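You operate a simulated robot arm through the tools that you are given. There is no shell and no other tool. Be economical: measure what you need, move in short steps, check, and stop when the job is done.

You are at the controls of a simulated robot arm. One attempt, no reset.

TASK
Dose the yellow-footed cup to its green line, then park it.
Fine: rice from the hopper; park it at the mat end by the lid rack; sliding plate back at LOAD, yellow slide shut.

It is judged by the outcome, as a careful person would: the job done as asked, and still so three seconds after it is handed in. It fails if anything else is knocked over, pushed out of place, dropped, spilled or broken. Lids that push on must go on centred and level and be pressed home; caps that screw on are set level and turned clockwise until they are tight.

THE ROBOT
A 7-joint arm with a two-finger parallel gripper, fixed in place. Base frame: the origin is at the foot of the arm, x ahead of it, y to its left, z up. Lengths are in m, angles in degrees, forces in N, time in s.
With the tool pointing down near the work surface it reaches from about 0.22 to 0.58 m from the base axis. Its first joint turns from -66.0 to 66.0 degrees. Payload 2.5 kg.
The tool frame sits at the grasp point between the pads (the TCP): z along the fingers, y along the line on which they close. The tips reach 0.023 m beyond it. Largest opening 0.094 m; finger width 0.038, thickness 0.01; the body of the gripper, 0.054 by 0.096 m, starts 0.039 m behind the TCP.
Orientation is told as [roll, pitch, yaw] about the base's x, y, z axes, in that order, counted from this pose: with the fingers straight down and closing along the base's y, the tool's x points along the base's -x, its y along +y and its z along -z.

THE INTERFACE
- The arm moves only by the tool jog_arm. Its argument "plan" is a list of rows, each a list of 7 numbers: the turn, a rotation vector about the base's x, y, z in units of 45 degrees (1.0 is 45 degrees), then the shift along the base's x, y, z in units of 500 mm (1.0 is 500 mm), then the gripper command, from -1 (fully open) to 1 (shut), values between in proportion. In form: [[wx, wy, wz, tx, ty, tz, hand], ...]. A call has 1 to 10 rows; each row is the pose to reach, as a shift and turn from the pose commanded when the call began. A call with a number of a shift or a turn outside -1 to 1 is refused whole. A row lasts 0.2 s, in which the tool goes at most 0.05 m and 8.6 degrees; a call with a longer step from one row to the next is refused whole, and so is a gripper value outside its range. A pose out of reach is approached as far as the arm can. The call stops where the force on the tool passes 60 N (or 10 N more than at its start, if that is more) or the arm is blocked; 0.2 s more then pass. The fingers move at their own pace (about 0.108 m/s each) and stop on an object; they squeeze with about 42 N. The grip force told is the motor's: it shows also when the fingers shut on nothing. Time passes only in rows, and 0.2 s behind the last, so rows that repeat a pose let the fingers close. It gives the time, the measured TCP pose, the force on the tool (base axes), the opening and the grip force at its end, in the units of the frame above (readings bear some noise), and new pictures: "pictures" is both (left out), scene, wrist or none.
- Cameras (640 x 400 px; columns grow to the right, rows downward): "scene" is fixed at [0.1008, -0.3965, 0.5531]; the picture's right is [0.94, -0.35, 0.00], its down [-0.18, -0.48, -0.86] and it looks along [0.30, 0.81, -0.51] (base axes); focal length 284 px, centre (320, 200). "wrist" rides on the gripper at [-0.039, 0, -0.044] in the tool frame; the picture's right is [0.00, -1.00, 0.00], its down [0.97, 0.00, -0.24] and it looks along [0.24, 0.00, 0.97] (tool axes); focal length 218 px, centre (320, 200). There is no depth. A picture from a camera that has moved, and an enlarged one, comes with that camera's place and axes in the base frame and with its lens.
- enlarge(camera, box): a new picture of the part [left, top, right, bottom] of that camera's present view, enlarged. The clock stands still meanwhile.
- job_done(): hands the job in; it is judged then, once.

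Work in short steps. Places have to be worked out from the pictures, the camera data and where the tool is seen: move nearer, look again, correct. Check each grasp and each placing, and mend what went wrong. You have 120 turns and 150 pictures in all, those below and enlarged ones among them. Open the gripper and draw the arm clear of the work before you hand the job in, unless the task says otherwise; then end with one line.

The tools are called after "Emit:" as name(argument=value, ...) on one line, values as JSON. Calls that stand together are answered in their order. jog_arm: Moves the arm, as the interface text tells. Its arguments: {"type":"object","properties":{"plan":{"type":"array","items":{"type":"array","items":{"type":"number"}}},"pictures":{"type":"string","enum":["both","scene","wrist","none"]}},"required":["plan"]} The other tools are called the same way: enlarge (camera, box) takes an enlarged picture of a part of a camera's view; job_done () hands the job in.

At the start:

```text
clock: 0.0
ee_pos: [0.3747, 0.1857, 0.3772]
tool_rot: [0.0, 0.0, -0.1]
force: [0.6, 0.1, 0.1]
opening: 0.0942
gripper_force: 0.1
```

scene: 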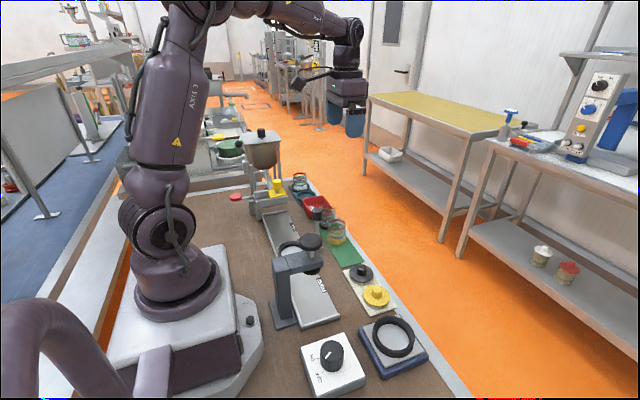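
wrist: 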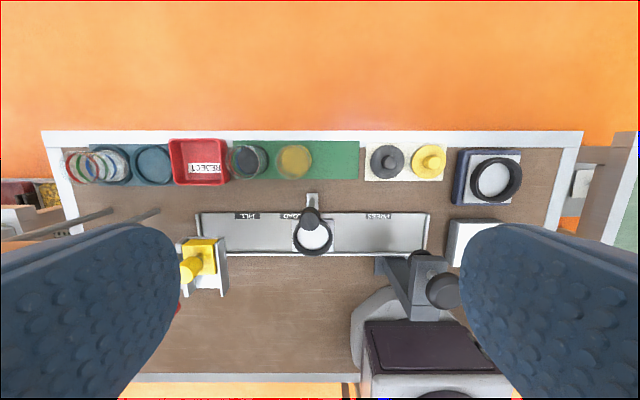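

The overview shows a bench with a hopper, a sliding plate on a rail, a press, a mat with cups, and a lid rack. I'll enlarge both views to see the details.

Emit:
enlarge(camera="wrist", box=[60, 130, 320, 290])

Emit:
enlarge(camera="wrist", box=[300, 130, 560, 290])

Emit:
enlarge(camera="scene", box=[200, 120, 400, 245])

Emit:
enlarge(camera="scene", box=[240, 220, 440, 400])

```text
2.46 times, centred on (190, 210) of wrist
camera zoom: at [0.414, 0.1853, 0.4226], right [0.0, -1.0, 0.0], down [-0.97, 0.0, 0.24], along [-0.24, 0.0, -0.97], focal length 537 px, centre (640, 175)
```

zoom: 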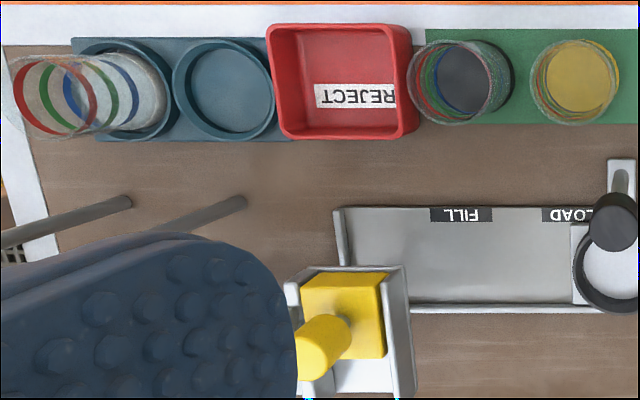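

```text
2.46 times, centred on (430, 210) of wrist
camera zoom: at [0.414, 0.1853, 0.4226], right [0.0, -1.0, 0.0], down [-0.97, 0.0, 0.24], along [-0.24, 0.0, -0.97], focal length 537 px, centre (49, 175)
```

zoom: 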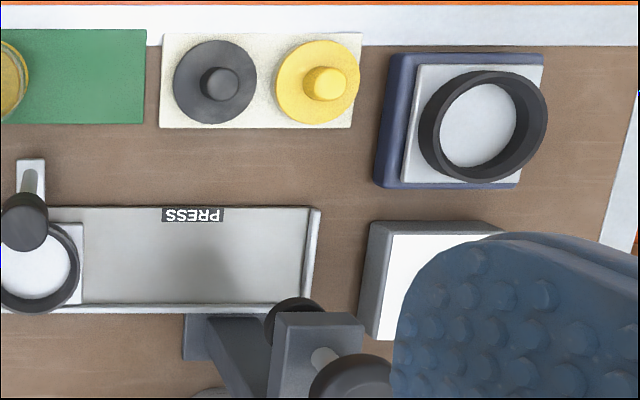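

```text
3.20 times, centred on (300, 182) of scene
camera zoom: at [0.1008, -0.3965, 0.5531], right [0.94, -0.35, 0.0], down [-0.18, -0.48, -0.86], along [0.3, 0.81, -0.51], focal length 908 px, centre (384, 256)
```

zoom: 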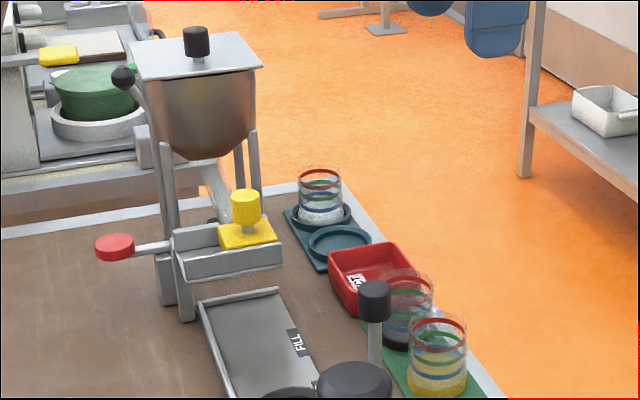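

```text
2.22 times, centred on (340, 310) of scene
camera zoom: at [0.1008, -0.3965, 0.5531], right [0.94, -0.35, 0.0], down [-0.18, -0.48, -0.86], along [0.3, 0.81, -0.51], focal length 631 px, centre (276, -44)
```

zoom: 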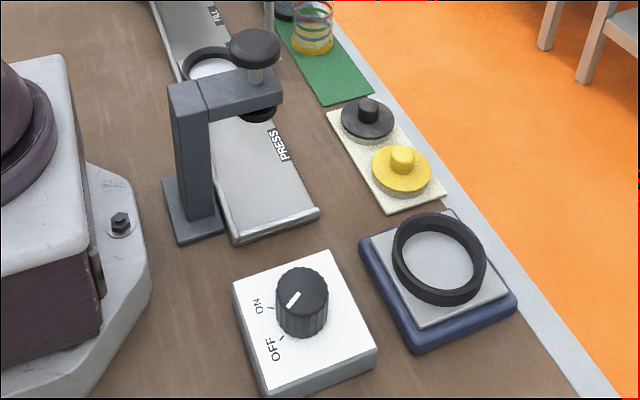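

I need a closer oblique look at the hopper, so I'll swing the view back toward -y and tilt the camera toward +y.

Emit:
jog_arm(plan=[[0.18, 0, 0, 0, -0.06, 0, -1], [0.36, 0, 0, 0, -0.12, 0, -1], [0.54, 0, 0, 0, -0.18, 0, -1], [0.72, 0, 0, 0, -0.22, -0.04, -1], [0.9, 0, 0, 0, -0.24, -0.08, -1], [1.0, 0, 0, 0, -0.24, -0.12, -1]])

```text
clock: 1.4
ee_pos: [0.3751, 0.0652, 0.3183]
tool_rot: [45.1, -0.1, 0.0]
force: [-0.9, 0.4, 0.3]
opening: 0.094
gripper_force: 0.1
camera wrist: at [0.4137, 0.0344, 0.3504], right [0.0, -0.71, -0.71], down [-0.97, -0.17, 0.17], along [-0.24, 0.69, -0.69], focal length 218 px, centre (320, 200)
```

scene: 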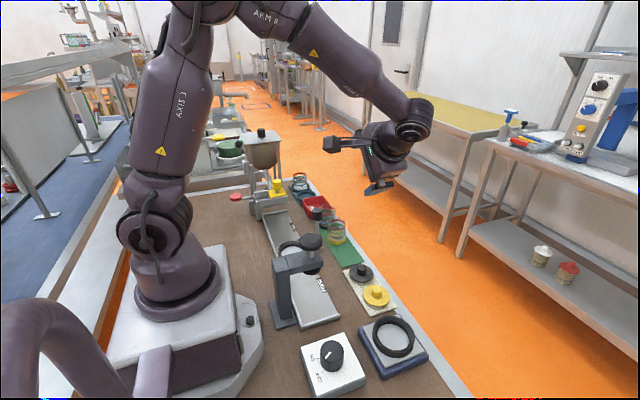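
wrist: 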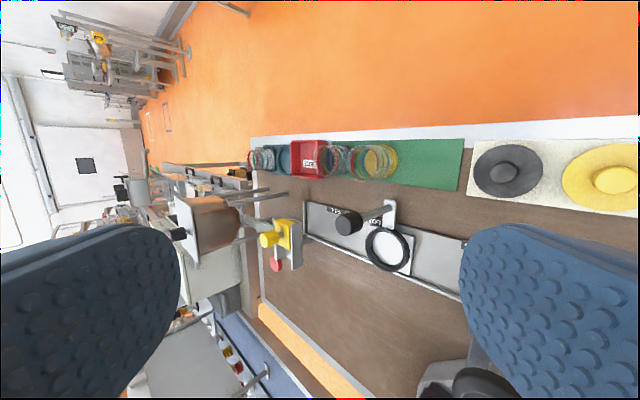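

Emit:
enlarge(camera="wrist", box=[150, 130, 350, 330])

Emit:
enlarge(camera="scene", box=[225, 165, 305, 225])

```text
2.00 times, centred on (250, 230) of wrist
camera zoom: at [0.4137, 0.0344, 0.3504], right [0.0, -0.71, -0.71], down [-0.97, -0.17, 0.17], along [-0.24, 0.69, -0.69], focal length 436 px, centre (460, 140)
```

zoom: 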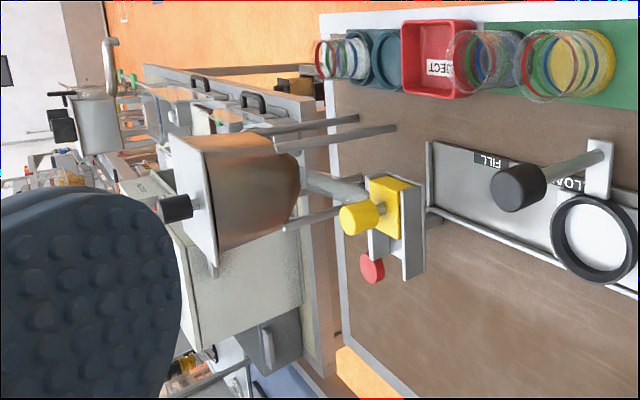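

```text
6.67 times, centred on (265, 195) of scene
camera zoom: at [0.1008, -0.3965, 0.5531], right [0.94, -0.35, 0.0], down [-0.18, -0.48, -0.86], along [0.3, 0.81, -0.51], focal length 1892 px, centre (687, 233)
```

zoom: 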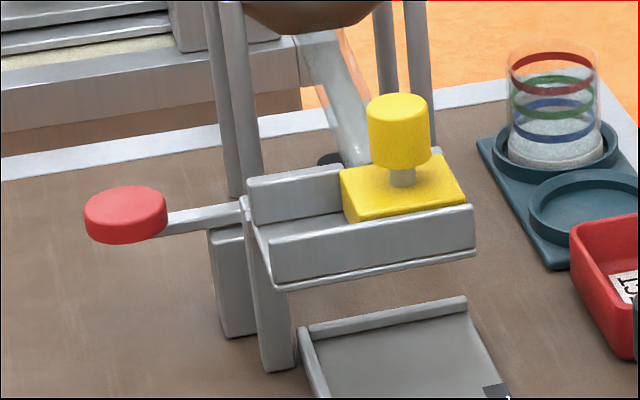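

The yellow block slides along x in an elevated channel at about (0.245, 0.374), and the hopper centre is near y = 0.55. The red knob is a separate rod that I'll leave alone. Next I'll level the tool and go above the yellow-footed cup.

Emit:
jog_arm(plan=[[-0.18, 0, 0, 0.004, 0.055, 0, -1], [-0.36, 0, 0, 0.008, 0.11, 0, -1], [-0.54, 0, 0, 0.012, 0.165, 0, -1], [-0.72, 0, 0, 0.016, 0.22, 0, -1], [-0.9, 0, 0, 0.02, 0.28, 0, -1], [-1.0, 0, 0, 0.024, 0.328, -0.04, -1]], pictures="none")

Emit:
jog_arm(plan=[[0, 0, -0.19, 0, 0, -0.01, -1], [0, 0, -0.38, 0, 0, -0.02, -1], [0, 0, -0.57, 0, 0, -0.03, -1], [0, 0, -0.76, 0, 0, -0.04, -1], [0, 0, -0.95, 0, 0, -0.05, -1], [0, 0, -1.0, 0, 0, -0.06, -1]], pictures="none")

Emit:
jog_arm(plan=[[0, 0, -0.19, 0, 0, -0.01, -1], [0, 0, -0.38, 0, 0, -0.02, -1], [0, 0, -0.57, 0, 0, -0.03, -1], [0, 0, -0.76, 0, 0, -0.04, -1], [0, 0, -0.95, 0, 0, -0.05, -1], [0, 0, -1.0, 0, 0, -0.06, -1]])

```text
clock: 2.8
ee_pos: [0.387, 0.2284, 0.2997]
tool_rot: [-0.2, -0.1, 0.0]
force: [0.1, 0.0, -0.2]
opening: 0.094
gripper_force: 0.1
```

```text
clock: 4.2
ee_pos: [0.3888, 0.2307, 0.2672]
tool_rot: [0.0, 0.0, -45.0]
force: [-0.1, -0.7, 0.0]
opening: 0.0942
gripper_force: 0.0
```

```text
clock: 5.6
ee_pos: [0.3844, 0.2288, 0.237]
tool_rot: [0.0, 0.0, -90.1]
force: [-0.6, 0.7, 0.9]
opening: 0.0941
gripper_force: 0.0
camera wrist: at [0.3866, 0.1892, 0.2821], right [-1.0, 0.0, 0.0], down [0.0, 0.97, 0.24], along [0.0, 0.24, -0.97], focal length 218 px, centre (320, 200)
```

scene: 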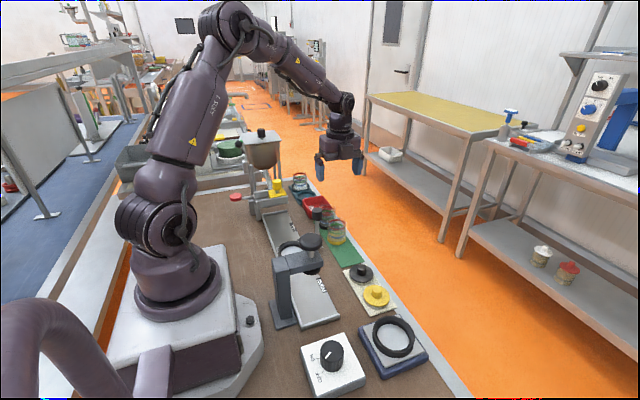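
wrist: 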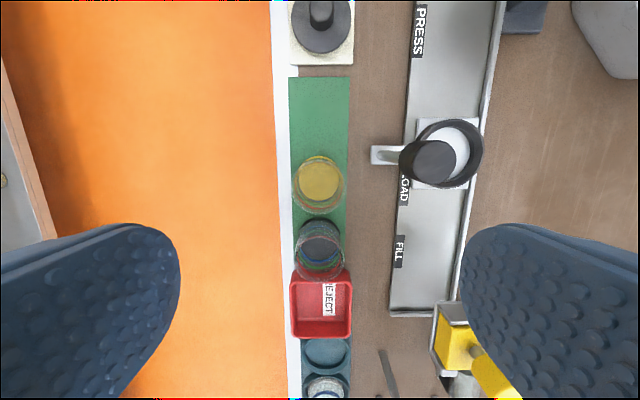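

The foot centre comes out at (0.387, 0.231), directly under the tool, and the rim is about 0.054 wide at z ≈ 0.065. I'll descend to z = 0.05 and grip along x.

Emit:
jog_arm(plan=[[0, 0, 0, 0, 0.002, -0.08, -0.7], [0, 0, 0, 0, 0.003, -0.16, -0.7], [0, 0, 0, 0, 0.003, -0.24, -0.7], [0, 0, 0, 0, 0.003, -0.3, -0.7], [0, 0, 0, 0, 0.003, -0.34, -0.7], [0, 0, 0, 0, 0.003, -0.374, -0.7]])

```text
clock: 7.0
ee_pos: [0.3869, 0.232, 0.0496]
tool_rot: [0.0, 0.0, -90.0]
force: [-0.1, -0.2, 0.0]
opening: 0.08
gripper_force: 0.1
camera wrist: at [0.3867, 0.1917, 0.0943], right [-1.0, 0.0, 0.0], down [0.0, 0.97, 0.24], along [0.0, 0.24, -0.97], focal length 218 px, centre (320, 200)
```

scene: 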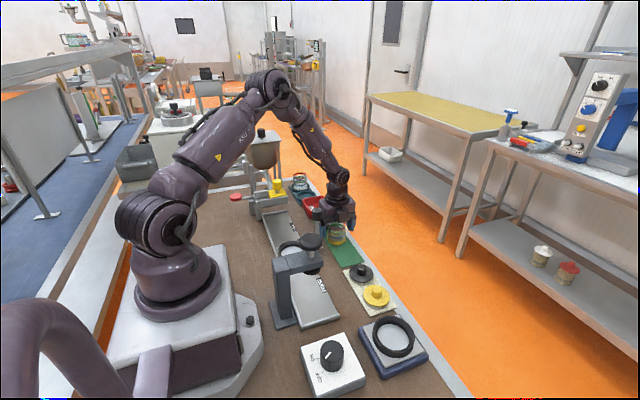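
wrist: 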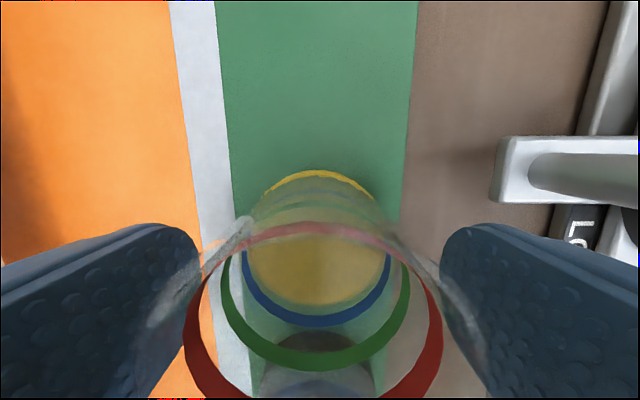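

The cup is well centred between the pads. I'll close on it, then lift a little to check the grip.

Emit:
jog_arm(plan=[[0, 0, 0, 0, 0, 0, 1], [0, 0, 0, 0, 0, 0, 1], [0, 0, 0, 0, 0, 0, 1]], pictures="none")

Emit:
jog_arm(plan=[[0, 0, 0, 0, 0, 0.03, 1], [0, 0, 0, 0, 0, 0.08, 1], [0, 0, 0, 0, 0, 0.16, 1], [0, 0, 0, 0, 0, 0.24, 1]])

```text
clock: 7.8
ee_pos: [0.3853, 0.2305, 0.0492]
tool_rot: [0.1, -0.1, -90.0]
force: [0.2, 0.5, 0.4]
opening: 0.054
gripper_force: 41.8
```

```text
clock: 8.8
ee_pos: [0.3847, 0.2311, 0.1699]
tool_rot: [0.0, 0.0, -89.9]
force: [0.3, -0.1, -0.1]
opening: 0.0541
gripper_force: 42.1
camera wrist: at [0.3853, 0.1919, 0.2154], right [-1.0, 0.0, 0.0], down [0.0, 0.97, 0.24], along [0.0, 0.24, -0.97], focal length 218 px, centre (320, 200)
```

scene: 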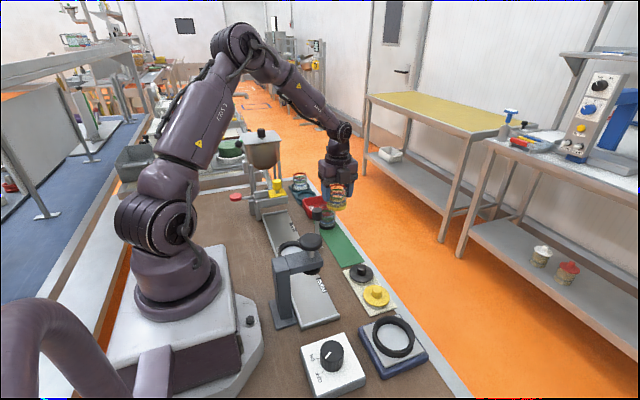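
wrist: 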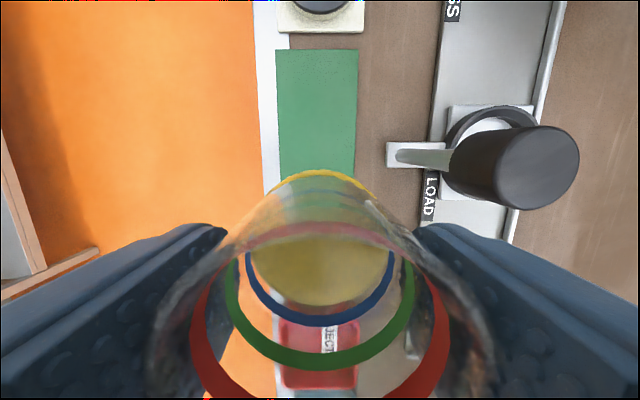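

The cup is held. The handle knob stands at about (0.308, 0.20) with its top near z ≈ 0.13. I'll raise the cup and turn back to yaw 0 over the mat-to-plate gap, high up, so I can see the ring.

Emit:
jog_arm(plan=[[0, 0, 0.19, 0, 0, 0.05, 1], [0, 0, 0.38, 0, 0, 0.1, 1], [0, 0, 0.57, 0, 0, 0.15, 1], [0, 0, 0.76, 0, 0, 0.2, 1], [0, 0, 0.95, 0, 0, 0.22, 1], [0, 0, 1.0, 0, 0, 0.22, 1]], pictures="none")

Emit:
jog_arm(plan=[[0, 0, 0.19, -0.05, -0.02, 0, 1], [0, 0, 0.38, -0.1, -0.04, 0, 1], [0, 0, 0.57, -0.15, -0.06, 0, 1], [0, 0, 0.76, -0.2, -0.07, 0, 1], [0, 0, 0.95, -0.25, -0.07, 0, 1], [0, 0, 1.0, -0.296, -0.07, 0, 1]])

```text
clock: 10.2
ee_pos: [0.3863, 0.2314, 0.279]
tool_rot: [0.0, -0.1, -44.8]
force: [-0.1, -0.3, -0.9]
opening: 0.0536
gripper_force: 41.9
```

```text
clock: 11.6
ee_pos: [0.2381, 0.1964, 0.281]
tool_rot: [0.0, 0.0, 0.1]
force: [0.4, -0.4, -0.1]
opening: 0.0537
gripper_force: 41.7
camera wrist: at [0.2773, 0.1958, 0.3268], right [0.0, -1.0, 0.0], down [-0.97, 0.0, 0.24], along [-0.24, 0.0, -0.97], focal length 218 px, centre (320, 200)
```

scene: 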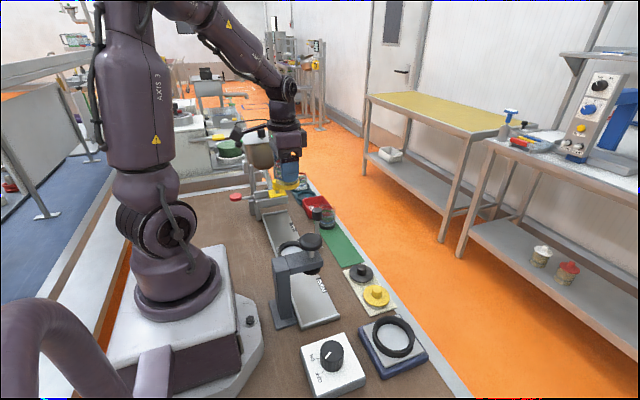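
wrist: 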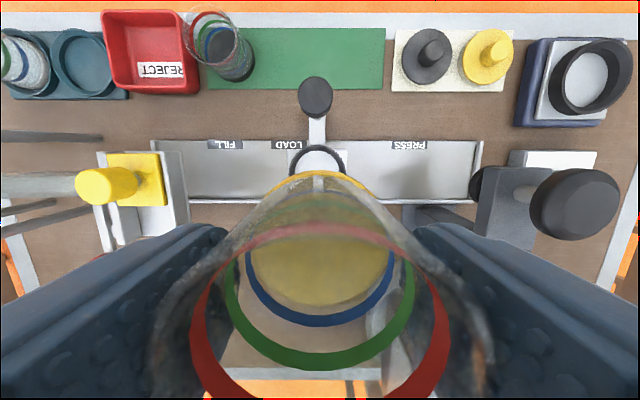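

The cup hides the ring from here. I'll shift +y at the same height to see the ring beside the cup and measure it precisely.

Emit:
jog_arm(plan=[[0, 0, 0, 0, 0.08, 0, 1], [0, 0, 0, 0, 0.16, 0, 1], [0, 0, 0, 0, 0.24, 0, 1]], pictures="none")

Emit:
enlarge(camera="wrist", box=[350, 120, 450, 220])

Emit:
enlarge(camera="wrist", box=[60, 80, 360, 280])

```text
clock: 12.4
ee_pos: [0.2396, 0.3162, 0.2817]
tool_rot: [0.1, 0.0, 0.1]
force: [-0.3, -0.1, -0.8]
opening: 0.0535
gripper_force: 41.6
```

```text
4.00 times, centred on (400, 170) of wrist
camera zoom: at [0.2787, 0.3155, 0.3271], right [0.0, -1.0, 0.0], down [-0.97, 0.0, 0.24], along [-0.24, 0.0, -0.97], focal length 873 px, centre (0, 320)
```

zoom: 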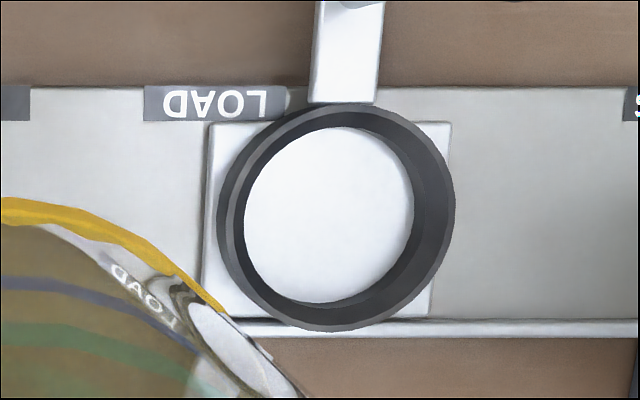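

```text
2.00 times, centred on (210, 180) of wrist
camera zoom: at [0.2787, 0.3155, 0.3271], right [0.0, -1.0, 0.0], down [-0.97, 0.0, 0.24], along [-0.24, 0.0, -0.97], focal length 436 px, centre (540, 240)
```

zoom: 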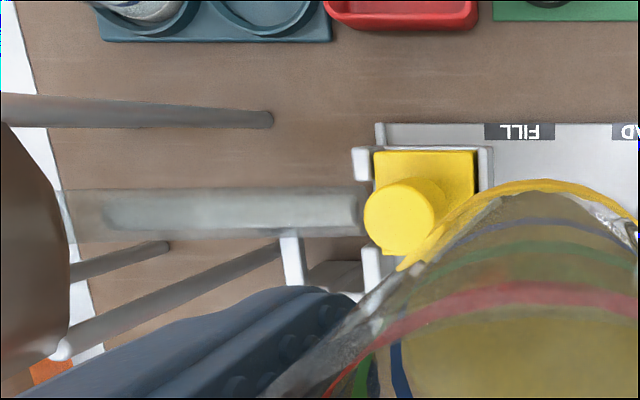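

The ring rim centre works out at about (0.239, 0.199), with an inner radius of about 0.034. I'll go back over it and descend to just above the plate.

Emit:
jog_arm(plan=[[0, 0, 0, 0, -0.08, 0, 1], [0, 0, 0, 0, -0.16, 0, 1], [0, 0, 0, 0, -0.234, 0, 1], [0, 0, 0, 0, -0.234, 0, 1], [0, 0, 0, 0, -0.234, -0.09, 1], [0, 0, 0, 0, -0.234, -0.18, 1], [0, 0, 0, 0, -0.234, -0.27, 1], [0, 0, 0, 0, -0.234, -0.34, 1], [0, 0, 0, 0, -0.234, -0.39, 1]])

```text
clock: 14.4
ee_pos: [0.2389, 0.1979, 0.0862]
tool_rot: [0.0, 0.1, 0.1]
force: [0.1, -0.2, -0.6]
opening: 0.0537
gripper_force: 42.1
camera wrist: at [0.2773, 0.1974, 0.1318], right [0.0, -1.0, 0.0], down [-0.97, 0.0, 0.24], along [-0.24, 0.0, -0.97], focal length 218 px, centre (320, 200)
```

scene: 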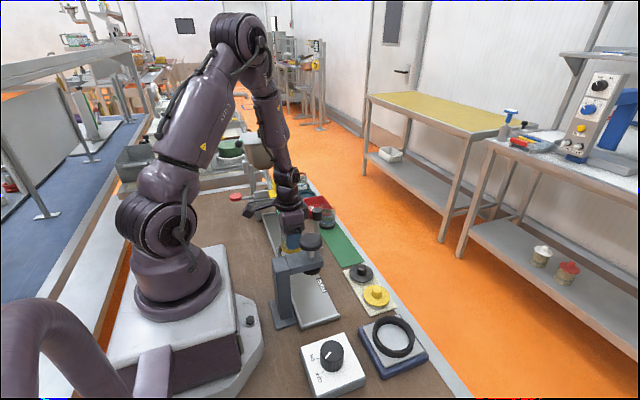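
wrist: 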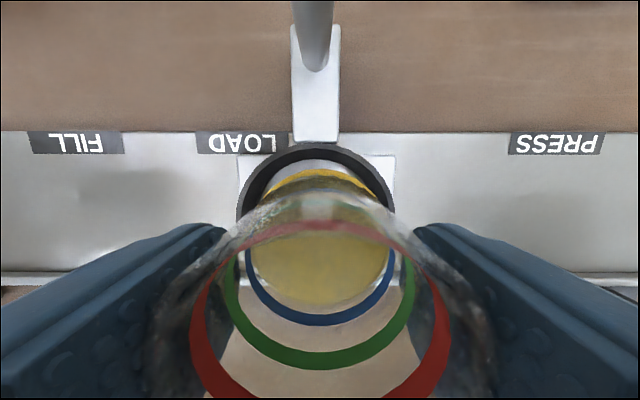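

The cup sits centred over the ring. I'll lower it gently in small steps.

Emit:
jog_arm(plan=[[0, 0, 0, 0, 0, -0.02, 1], [0, 0, 0, 0, 0, -0.035, 1], [0, 0, 0, 0, 0, -0.044, 1], [0, 0, 0, 0, 0, -0.048, 1]], pictures="wrist")

```text
clock: 15.4
ee_pos: [0.2387, 0.1985, 0.0629]
tool_rot: [0.0, 0.0, 0.1]
force: [-2.8, -0.8, 12.4]
opening: 0.054
gripper_force: 42.4
camera wrist: at [0.2778, 0.1991, 0.1072], right [0.0, -1.0, 0.0], down [-0.97, 0.0, 0.24], along [-0.24, 0.0, -0.97], focal length 218 px, centre (320, 200)
```

wrist: 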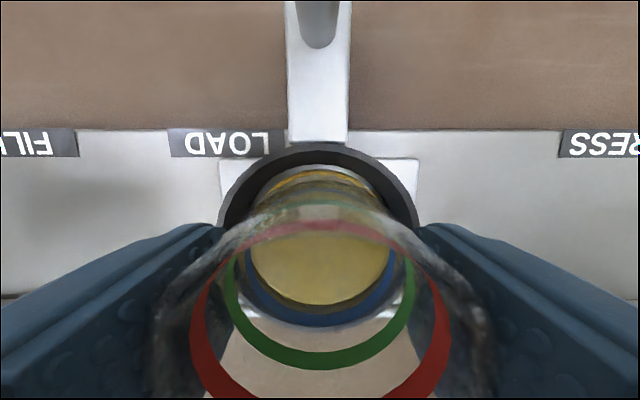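

There was a contact force of 12 N at z = 0.063 with the foot inside the ring, so the cup is down. I'll release and rise, then look.

Emit:
jog_arm(plan=[[0, 0, 0, 0, 0, 0.002, -0.2], [0, 0, 0, 0, 0, 0.002, -0.6], [0, 0, 0, 0, 0, 0.002, -0.6], [0, 0, 0, 0, 0, 0.08, -0.6], [0, 0, 0, 0, 0, 0.16, -0.6], [0, 0, 0, 0, 0, 0.24, -0.6], [0, 0, 0, 0, 0, 0.32, -0.6]])

```text
clock: 17.0
ee_pos: [0.2415, 0.1986, 0.2247]
tool_rot: [0.0, 0.2, -0.1]
force: [-0.1, -0.4, -0.1]
opening: 0.0753
gripper_force: 0.0
camera wrist: at [0.2799, 0.1976, 0.2698], right [0.0, -1.0, 0.0], down [-0.97, 0.0, 0.24], along [-0.24, 0.0, -0.97], focal length 218 px, centre (320, 200)
```

scene: 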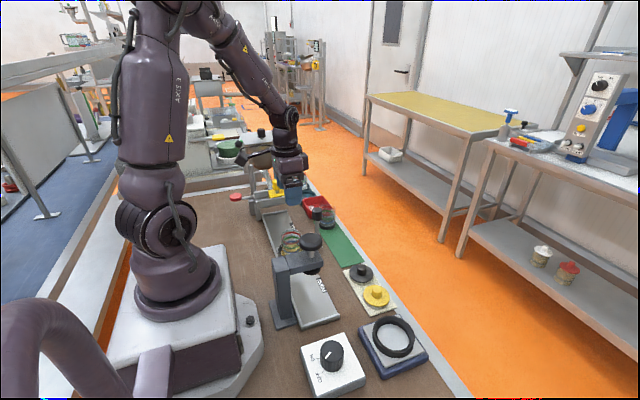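
wrist: 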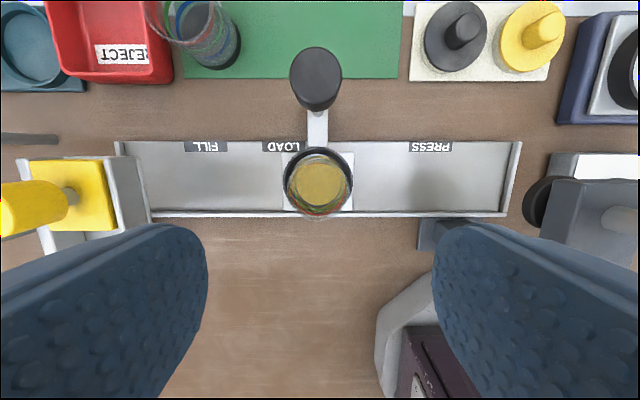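

The cup stands in the ring. The knob works out at (0.3155, 0.199) with its top at z ≈ 0.14. By symmetry with the labels and the outlet, FILL should be at y ≈ 0.37. I'll move to the knob.

Emit:
jog_arm(plan=[[0, 0, 0, 0.08, 0, 0, -0.6], [0, 0, 0, 0.149, 0.001, 0, -0.6], [0, 0, 0, 0.149, 0.001, -0.06, -0.6], [0, 0, 0, 0.149, 0.001, -0.12, -0.6], [0, 0, 0, 0.149, 0.001, -0.16, -0.6], [0, 0, 0, 0.149, 0.001, -0.19, -0.6]])

```text
clock: 18.4
ee_pos: [0.3148, 0.2004, 0.1259]
tool_rot: [0.0, -0.1, 0.1]
force: [0.8, 0.1, 0.1]
opening: 0.0751
gripper_force: 0.1
camera wrist: at [0.3533, 0.1996, 0.1708], right [0.0, -1.0, 0.0], down [-0.97, 0.0, 0.24], along [-0.24, 0.0, -0.97], focal length 218 px, centre (320, 200)
```

scene: 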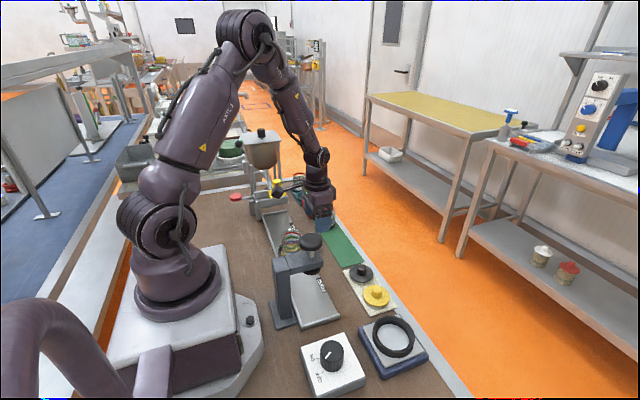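
wrist: 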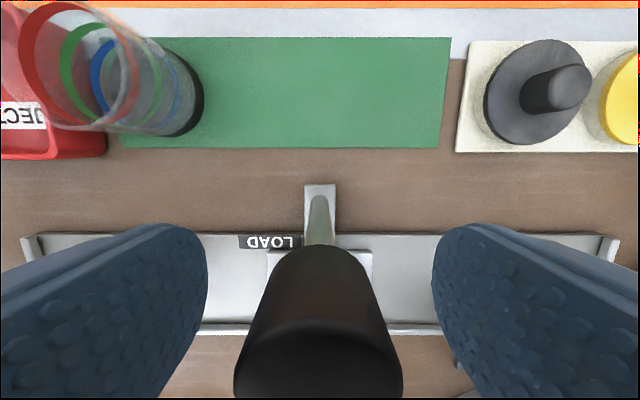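

The knob is centred between the pads. I'll close on it.

Emit:
jog_arm(plan=[[0, 0, 0, 0, 0, 0, 1], [0, 0, 0, 0, 0, 0, 1], [0, 0, 0, 0, 0, 0, 1]], pictures="none")

Emit:
jog_arm(plan=[[0, 0, 0, 0, 0.02, 0, 1], [0, 0, 0, 0, 0.05, 0, 1], [0, 0, 0, 0, 0.08, 0, 1]])

```text
clock: 19.2
ee_pos: [0.3149, 0.2008, 0.1268]
tool_rot: [0.0, 0.0, 0.1]
force: [0.8, 1.5, -7.1]
opening: 0.0278
gripper_force: 45.0
```

```text
clock: 20.0
ee_pos: [0.3139, 0.2387, 0.1266]
tool_rot: [0.0, 0.1, 0.2]
force: [1.1, 0.8, -14.1]
opening: 0.0278
gripper_force: 44.7
camera wrist: at [0.3534, 0.2389, 0.1709], right [0.0, -1.0, 0.0], down [-0.97, 0.0, 0.24], along [-0.24, 0.0, -0.97], focal length 218 px, centre (320, 200)
```

scene: 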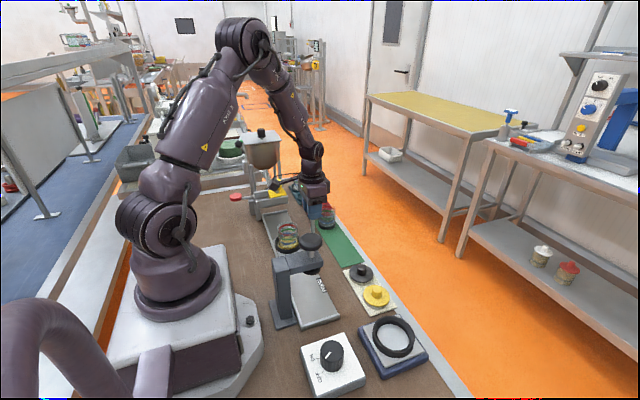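
wrist: 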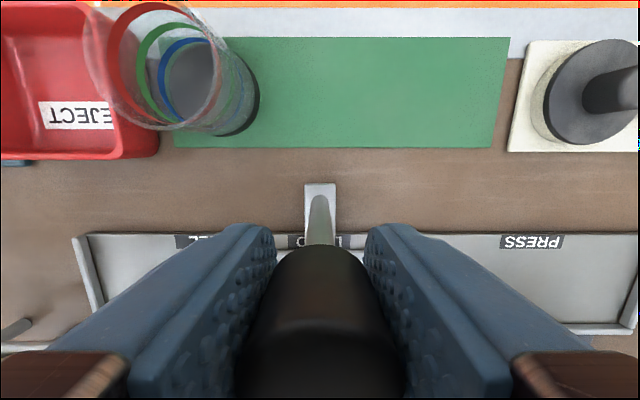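

The plate slides smoothly. I'll continue toward FILL, stopping just short to look.

Emit:
jog_arm(plan=[[0, 0, 0, 0, 0.03, 0, 1], [0, 0, 0, 0, 0.06, 0, 1], [0, 0, 0, 0, 0.09, 0, 1], [0, 0, 0, 0, 0.12, 0, 1], [0, 0, 0, 0, 0.15, 0, 1], [0, 0, 0, 0, 0.18, 0, 1], [0, 0, 0, 0, 0.21, 0, 1], [0, 0, 0, 0, 0.24, 0, 1]])

Emit:
enlarge(camera="scene", box=[225, 165, 345, 255])

```text
clock: 21.8
ee_pos: [0.3146, 0.3621, 0.1266]
tool_rot: [0.0, 0.2, 0.2]
force: [-12.5, 1.1, -2.3]
opening: 0.0281
gripper_force: 44.8
camera wrist: at [0.3531, 0.3613, 0.1718], right [0.0, -1.0, 0.0], down [-0.97, 0.0, 0.24], along [-0.24, 0.0, -0.97], focal length 218 px, centre (320, 200)
```

scene: 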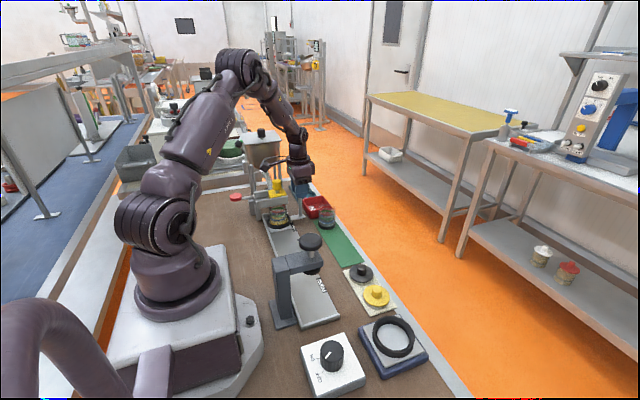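
wrist: 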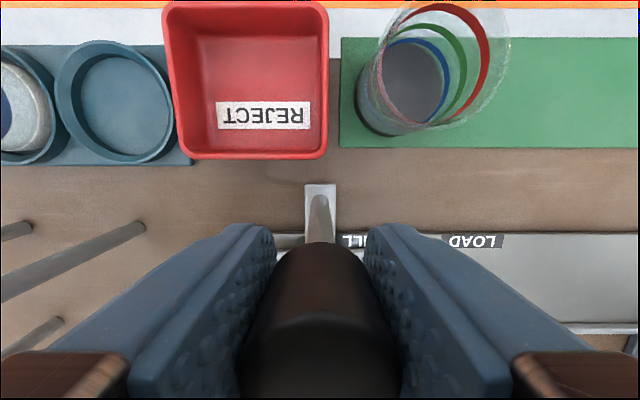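

```text
4.44 times, centred on (285, 210) of scene
camera zoom: at [0.1008, -0.3965, 0.5531], right [0.94, -0.35, 0.0], down [-0.18, -0.48, -0.86], along [0.3, 0.81, -0.51], focal length 1261 px, centre (476, 156)
```

zoom: 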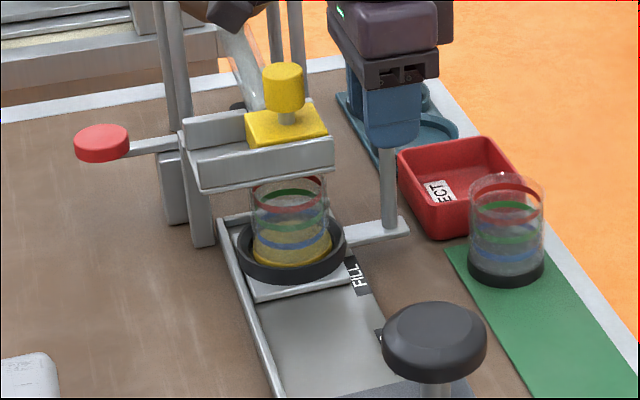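

The cup is nearly under the outlet. I'll advance the last stretch in small steps and watch the force for a stop.

Emit:
jog_arm(plan=[[0, 0, 0, 0, 0.008, 0, 1], [0, 0, 0, 0, 0.016, 0, 1], [0, 0, 0, 0, 0.022, 0, 1]], pictures="none")

Emit:
enlarge(camera="scene", box=[245, 175, 305, 235])

```text
clock: 22.6
ee_pos: [0.314, 0.3696, 0.1261]
tool_rot: [-0.2, 0.1, 0.0]
force: [-24.2, -15.7, 19.9]
opening: 0.0277
gripper_force: 45.5
```

```text
6.67 times, centred on (275, 205) of scene
camera zoom: at [0.1007, -0.3966, 0.5531], right [0.94, -0.35, 0.0], down [-0.18, -0.48, -0.86], along [0.3, 0.81, -0.51], focal length 1892 px, centre (620, 167)
```

zoom: 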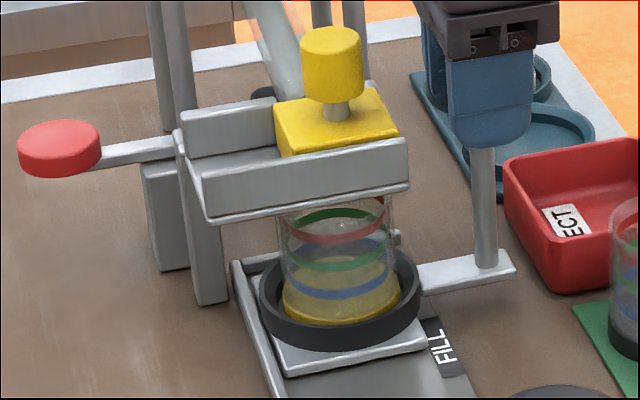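

A reaction of -15.7 N in y at y ≈ 0.37 shows the end stop. The cup sits under the outlet, so I'll release the knob and rise.

Emit:
jog_arm(plan=[[0, 0, 0, 0, 0, 0, 0.2], [0, 0, 0, 0, 0, 0, 0.2], [0, 0, 0, 0, 0, 0.06, 0.2], [0, 0, 0, 0, 0, 0.14, 0.2], [0, 0, 0, 0, 0, 0.2, 0.0]])

Emit:
enlarge(camera="wrist", box=[220, 140, 420, 400])

```text
clock: 23.8
ee_pos: [0.3145, 0.3695, 0.2275]
tool_rot: [-0.1, 0.0, -0.1]
force: [0.0, 0.2, -1.3]
opening: 0.0467
gripper_force: 0.0
camera wrist: at [0.354, 0.3689, 0.2718], right [0.0, -1.0, 0.0], down [-0.97, 0.0, 0.24], along [-0.24, 0.0, -0.97], focal length 218 px, centre (320, 200)
```

scene: 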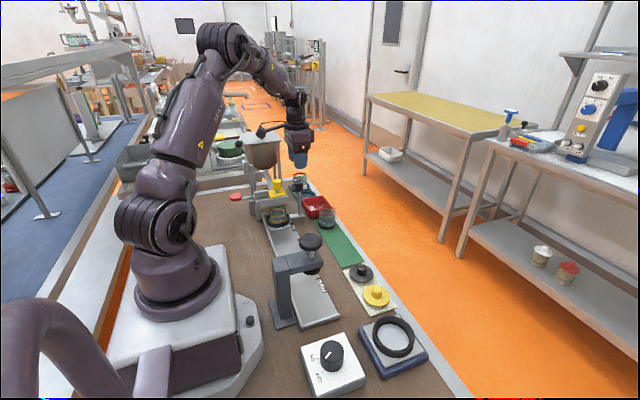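
wrist: 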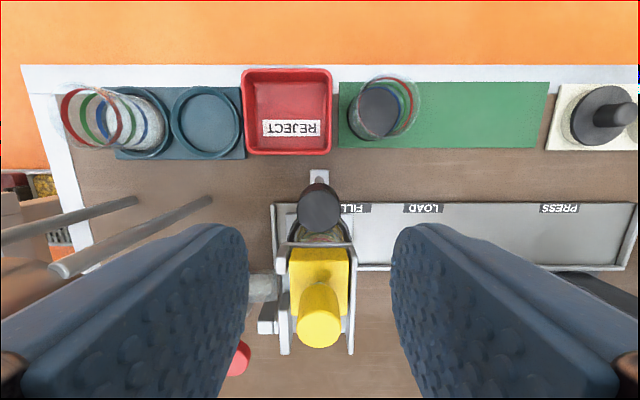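

```text
1.54 times, centred on (320, 270) of wrist
camera zoom: at [0.354, 0.3689, 0.2718], right [0.0, -1.0, 0.0], down [-0.97, 0.0, 0.24], along [-0.24, 0.0, -0.97], focal length 336 px, centre (320, 92)
```

zoom: 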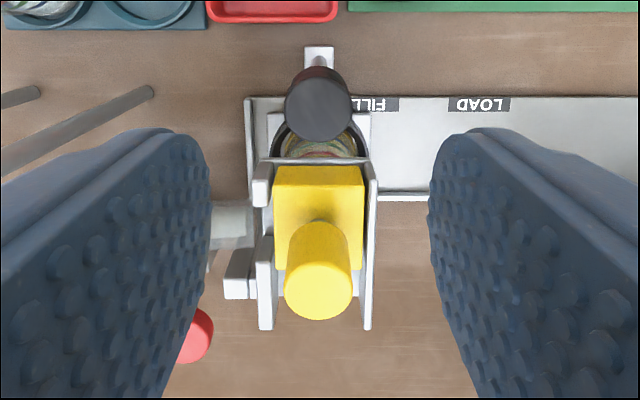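

The yellow knob is centred at about (0.245, 0.369) with its top at z ≈ 0.16. I'll move over it and come down so the tips stay clear of the channel walls.

Emit:
jog_arm(plan=[[0, 0, 0, -0.07, 0, 0, 0.0], [0, 0, 0, -0.14, 0, 0, 0.0], [0, 0, 0, -0.14, 0, -0.04, 0.0], [0, 0, 0, -0.14, 0, -0.09, 0.0], [0, 0, 0, -0.14, 0, -0.12, 0.0], [0, 0, 0, -0.14, 0, -0.145, 0.0]])

```text
clock: 25.2
ee_pos: [0.245, 0.3696, 0.1524]
tool_rot: [0.0, 0.0, 0.0]
force: [-0.5, -0.2, -1.0]
opening: 0.047
gripper_force: 0.1
camera wrist: at [0.2833, 0.369, 0.1983], right [0.0, -1.0, 0.0], down [-0.97, 0.0, 0.24], along [-0.24, 0.0, -0.97], focal length 218 px, centre (320, 200)
```

scene: 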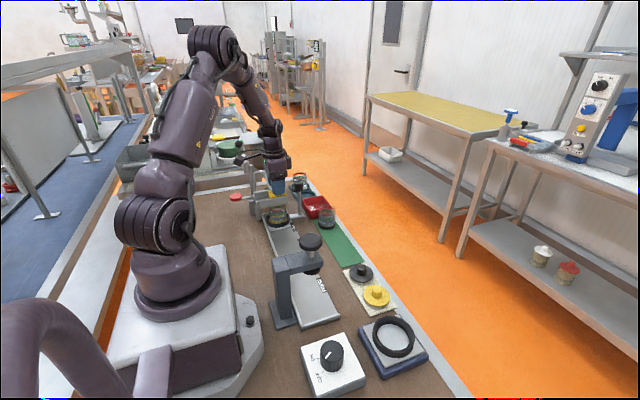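
wrist: 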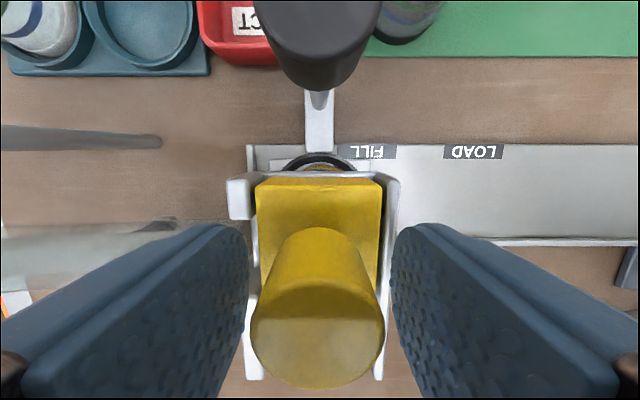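

The knob is centred between the pads, and the scene camera sees the cup clearly. I'll grip it.

Emit:
jog_arm(plan=[[0, 0, 0, 0, 0, 0, 1], [0, 0, 0, 0, 0, 0, 1], [0, 0, 0, 0, 0, 0, 1]], pictures="none")

Emit:
enlarge(camera="scene", box=[250, 185, 310, 235])

```text
clock: 26.0
ee_pos: [0.2433, 0.3702, 0.1537]
tool_rot: [0.1, 0.0, 0.1]
force: [0.5, 9.6, -9.1]
opening: 0.0279
gripper_force: 45.0
```

```text
8.00 times, centred on (280, 210) of scene
camera zoom: at [0.1008, -0.3964, 0.5531], right [0.94, -0.35, 0.0], down [-0.18, -0.48, -0.86], along [0.3, 0.81, -0.51], focal length 2270 px, centre (640, 120)
```

zoom: 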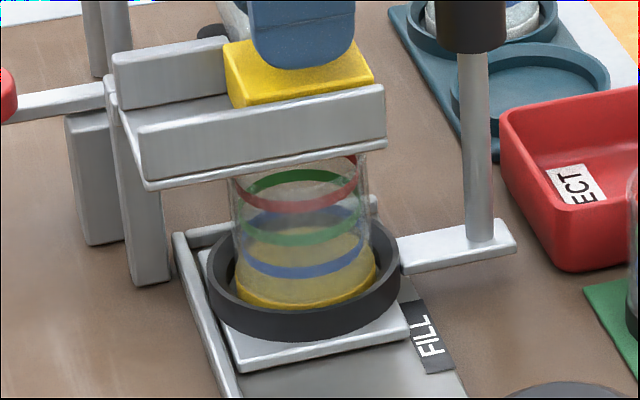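

I have a clear view of the cup lines. I'll do a first small opening of 15 mm toward -x and look at once.

Emit:
jog_arm(plan=[[0, 0, 0, -0.03, 0, 0, 1]], pictures="none")

Emit:
enlarge(camera="scene", box=[250, 185, 310, 235])

```text
clock: 26.4
ee_pos: [0.2293, 0.3694, 0.154]
tool_rot: [-0.3, 0.1, 0.1]
force: [0.9, 5.1, -15.4]
opening: 0.0277
gripper_force: 45.4
```

```text
8.00 times, centred on (280, 210) of scene
camera zoom: at [0.1008, -0.3964, 0.5532], right [0.94, -0.35, 0.0], down [-0.18, -0.48, -0.86], along [0.3, 0.81, -0.51], focal length 2270 px, centre (640, 120)
```

zoom: 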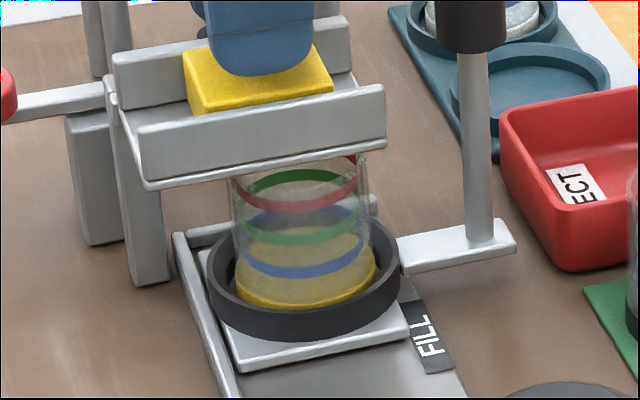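

The block moved smoothly, but there's no rice yet. I'll open another 8 mm.

Emit:
jog_arm(plan=[[0, 0, 0, -0.016, 0, 0, 1]], pictures="none")

Emit:
enlarge(camera="scene", box=[250, 185, 310, 235])

```text
clock: 26.8
ee_pos: [0.2208, 0.3694, 0.1547]
tool_rot: [-0.1, 0.2, 0.1]
force: [-0.3, 12.9, -36.5]
opening: 0.0277
gripper_force: 44.8
```

```text
8.00 times, centred on (280, 210) of scene
camera zoom: at [0.1009, -0.3963, 0.5532], right [0.94, -0.35, 0.0], down [-0.18, -0.48, -0.86], along [0.3, 0.81, -0.51], focal length 2270 px, centre (640, 120)
```

zoom: 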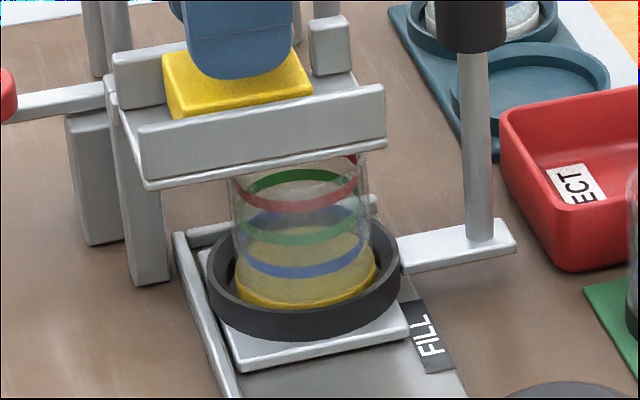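

The chute gap is only just appearing. The downward force is growing, so I'll ease 2 mm down while opening another 7 mm.

Emit:
jog_arm(plan=[[0, 0, 0, -0.014, 0, -0.004, 1]], pictures="none")

Emit:
enlarge(camera="scene", box=[250, 185, 310, 235])

```text
clock: 27.2
ee_pos: [0.2134, 0.3707, 0.1537]
tool_rot: [0.1, 0.1, 0.0]
force: [-0.5, 12.3, -18.1]
opening: 0.0279
gripper_force: 44.9
```

```text
8.00 times, centred on (280, 210) of scene
camera zoom: at [0.1009, -0.3964, 0.5532], right [0.94, -0.35, 0.0], down [-0.18, -0.48, -0.86], along [0.3, 0.81, -0.51], focal length 2270 px, centre (640, 120)
```

zoom: 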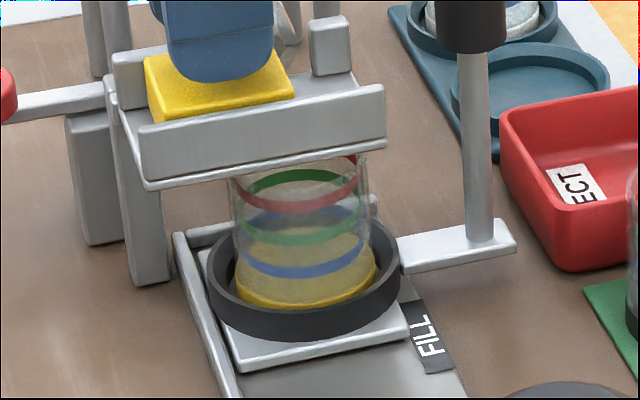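

The chute mouth is starting to show but no rice has fallen. I'll open 6 mm more and check the wrist view too.

Emit:
jog_arm(plan=[[0, 0, 0, -0.012, 0, -0.002, 1]], pictures="wrist")

Emit:
enlarge(camera="scene", box=[250, 185, 310, 235])

```text
clock: 27.6
ee_pos: [0.2079, 0.3703, 0.1535]
tool_rot: [0.3, 0.0, 0.0]
force: [-0.7, 3.9, 11.4]
opening: 0.0278
gripper_force: 45.3
camera wrist: at [0.2472, 0.3693, 0.1987], right [0.0, -1.0, 0.0], down [-0.97, 0.0, 0.24], along [-0.24, 0.0, -0.97], focal length 218 px, centre (320, 200)
```

wrist: 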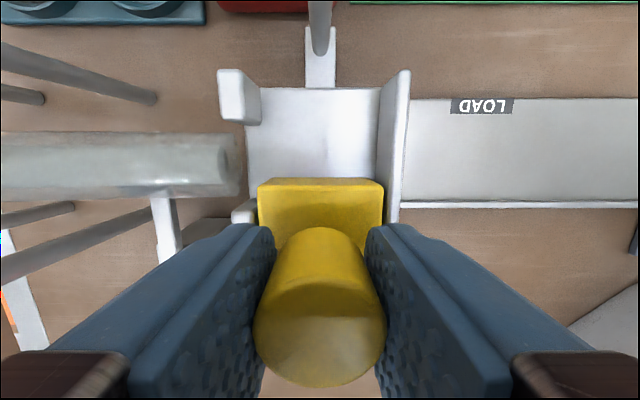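

```text
8.00 times, centred on (280, 210) of scene
camera zoom: at [0.1008, -0.3965, 0.5531], right [0.94, -0.35, 0.0], down [-0.18, -0.48, -0.86], along [0.3, 0.81, -0.51], focal length 2270 px, centre (640, 120)
```

zoom: 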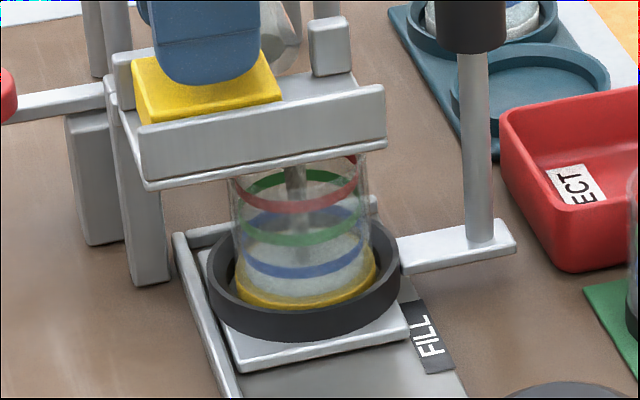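

Rice is flowing. I'll zoom in on the level before letting any more time pass.

Emit:
enlarge(camera="scene", box=[270, 202, 302, 228])

```text
15.38 times, centred on (286, 215) of scene
camera zoom: at [0.1008, -0.3965, 0.5531], right [0.94, -0.35, 0.0], down [-0.18, -0.48, -0.86], along [0.3, 0.81, -0.51], focal length 4366 px, centre (843, -31)
```

zoom: 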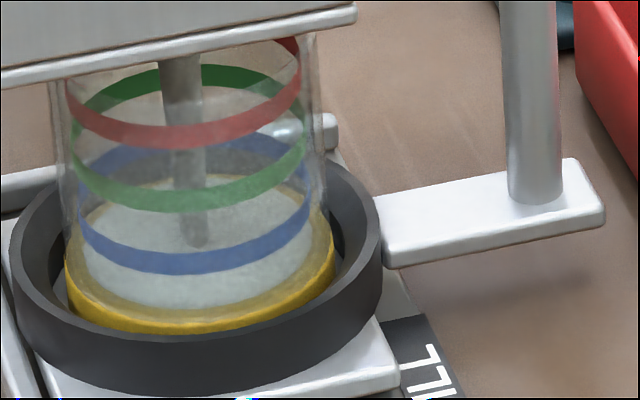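

The rice is just above the foot, below blue. I'll hold this opening for one row to measure the rate.

Emit:
jog_arm(plan=[[0, 0, 0, 0, 0, 0, 1]], pictures="none")

Emit:
enlarge(camera="scene", box=[270, 202, 302, 228])

```text
clock: 28.0
ee_pos: [0.2086, 0.37, 0.1536]
tool_rot: [0.2, -0.2, 0.1]
force: [-1.6, -1.0, 29.3]
opening: 0.0279
gripper_force: 44.8
```

```text
15.38 times, centred on (286, 215) of scene
camera zoom: at [0.1007, -0.3966, 0.553], right [0.94, -0.35, 0.0], down [-0.18, -0.48, -0.86], along [0.3, 0.81, -0.51], focal length 4366 px, centre (843, -31)
```

zoom: 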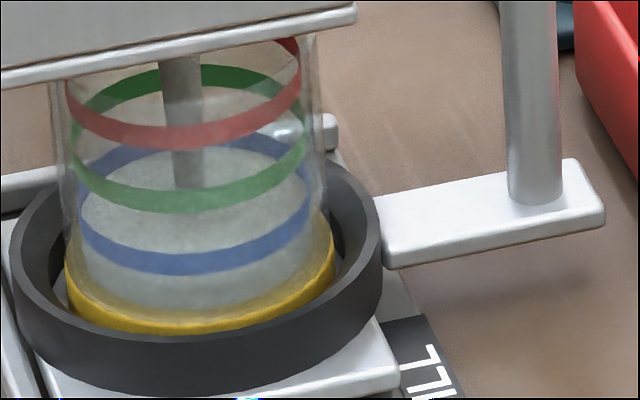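

The level is now about at blue, rising roughly 28 px per 0.4 s, and green is about 70 px further. I'll hold one more row and re-centre z to relieve the force.

Emit:
jog_arm(plan=[[0, 0, 0, 0, 0, 0.003, 1]], pictures="none")

Emit:
enlarge(camera="scene", box=[270, 202, 302, 228])

```text
clock: 28.4
ee_pos: [0.2083, 0.3707, 0.1527]
tool_rot: [0.2, -0.2, 0.0]
force: [-0.7, 0.3, 26.7]
opening: 0.0278
gripper_force: 44.8
```

```text
15.38 times, centred on (286, 215) of scene
camera zoom: at [0.1007, -0.3966, 0.553], right [0.94, -0.35, 0.0], down [-0.18, -0.48, -0.86], along [0.3, 0.81, -0.51], focal length 4366 px, centre (843, -31)
```

zoom: 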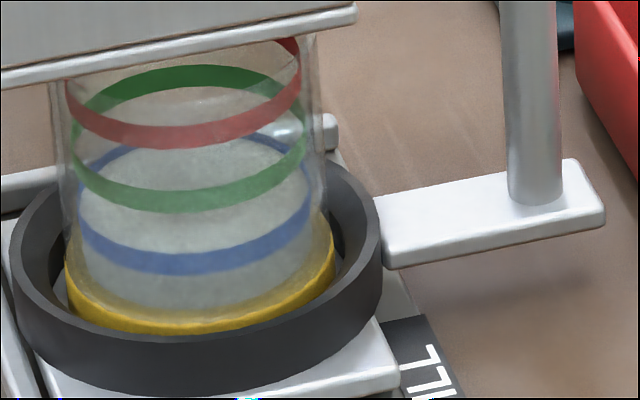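

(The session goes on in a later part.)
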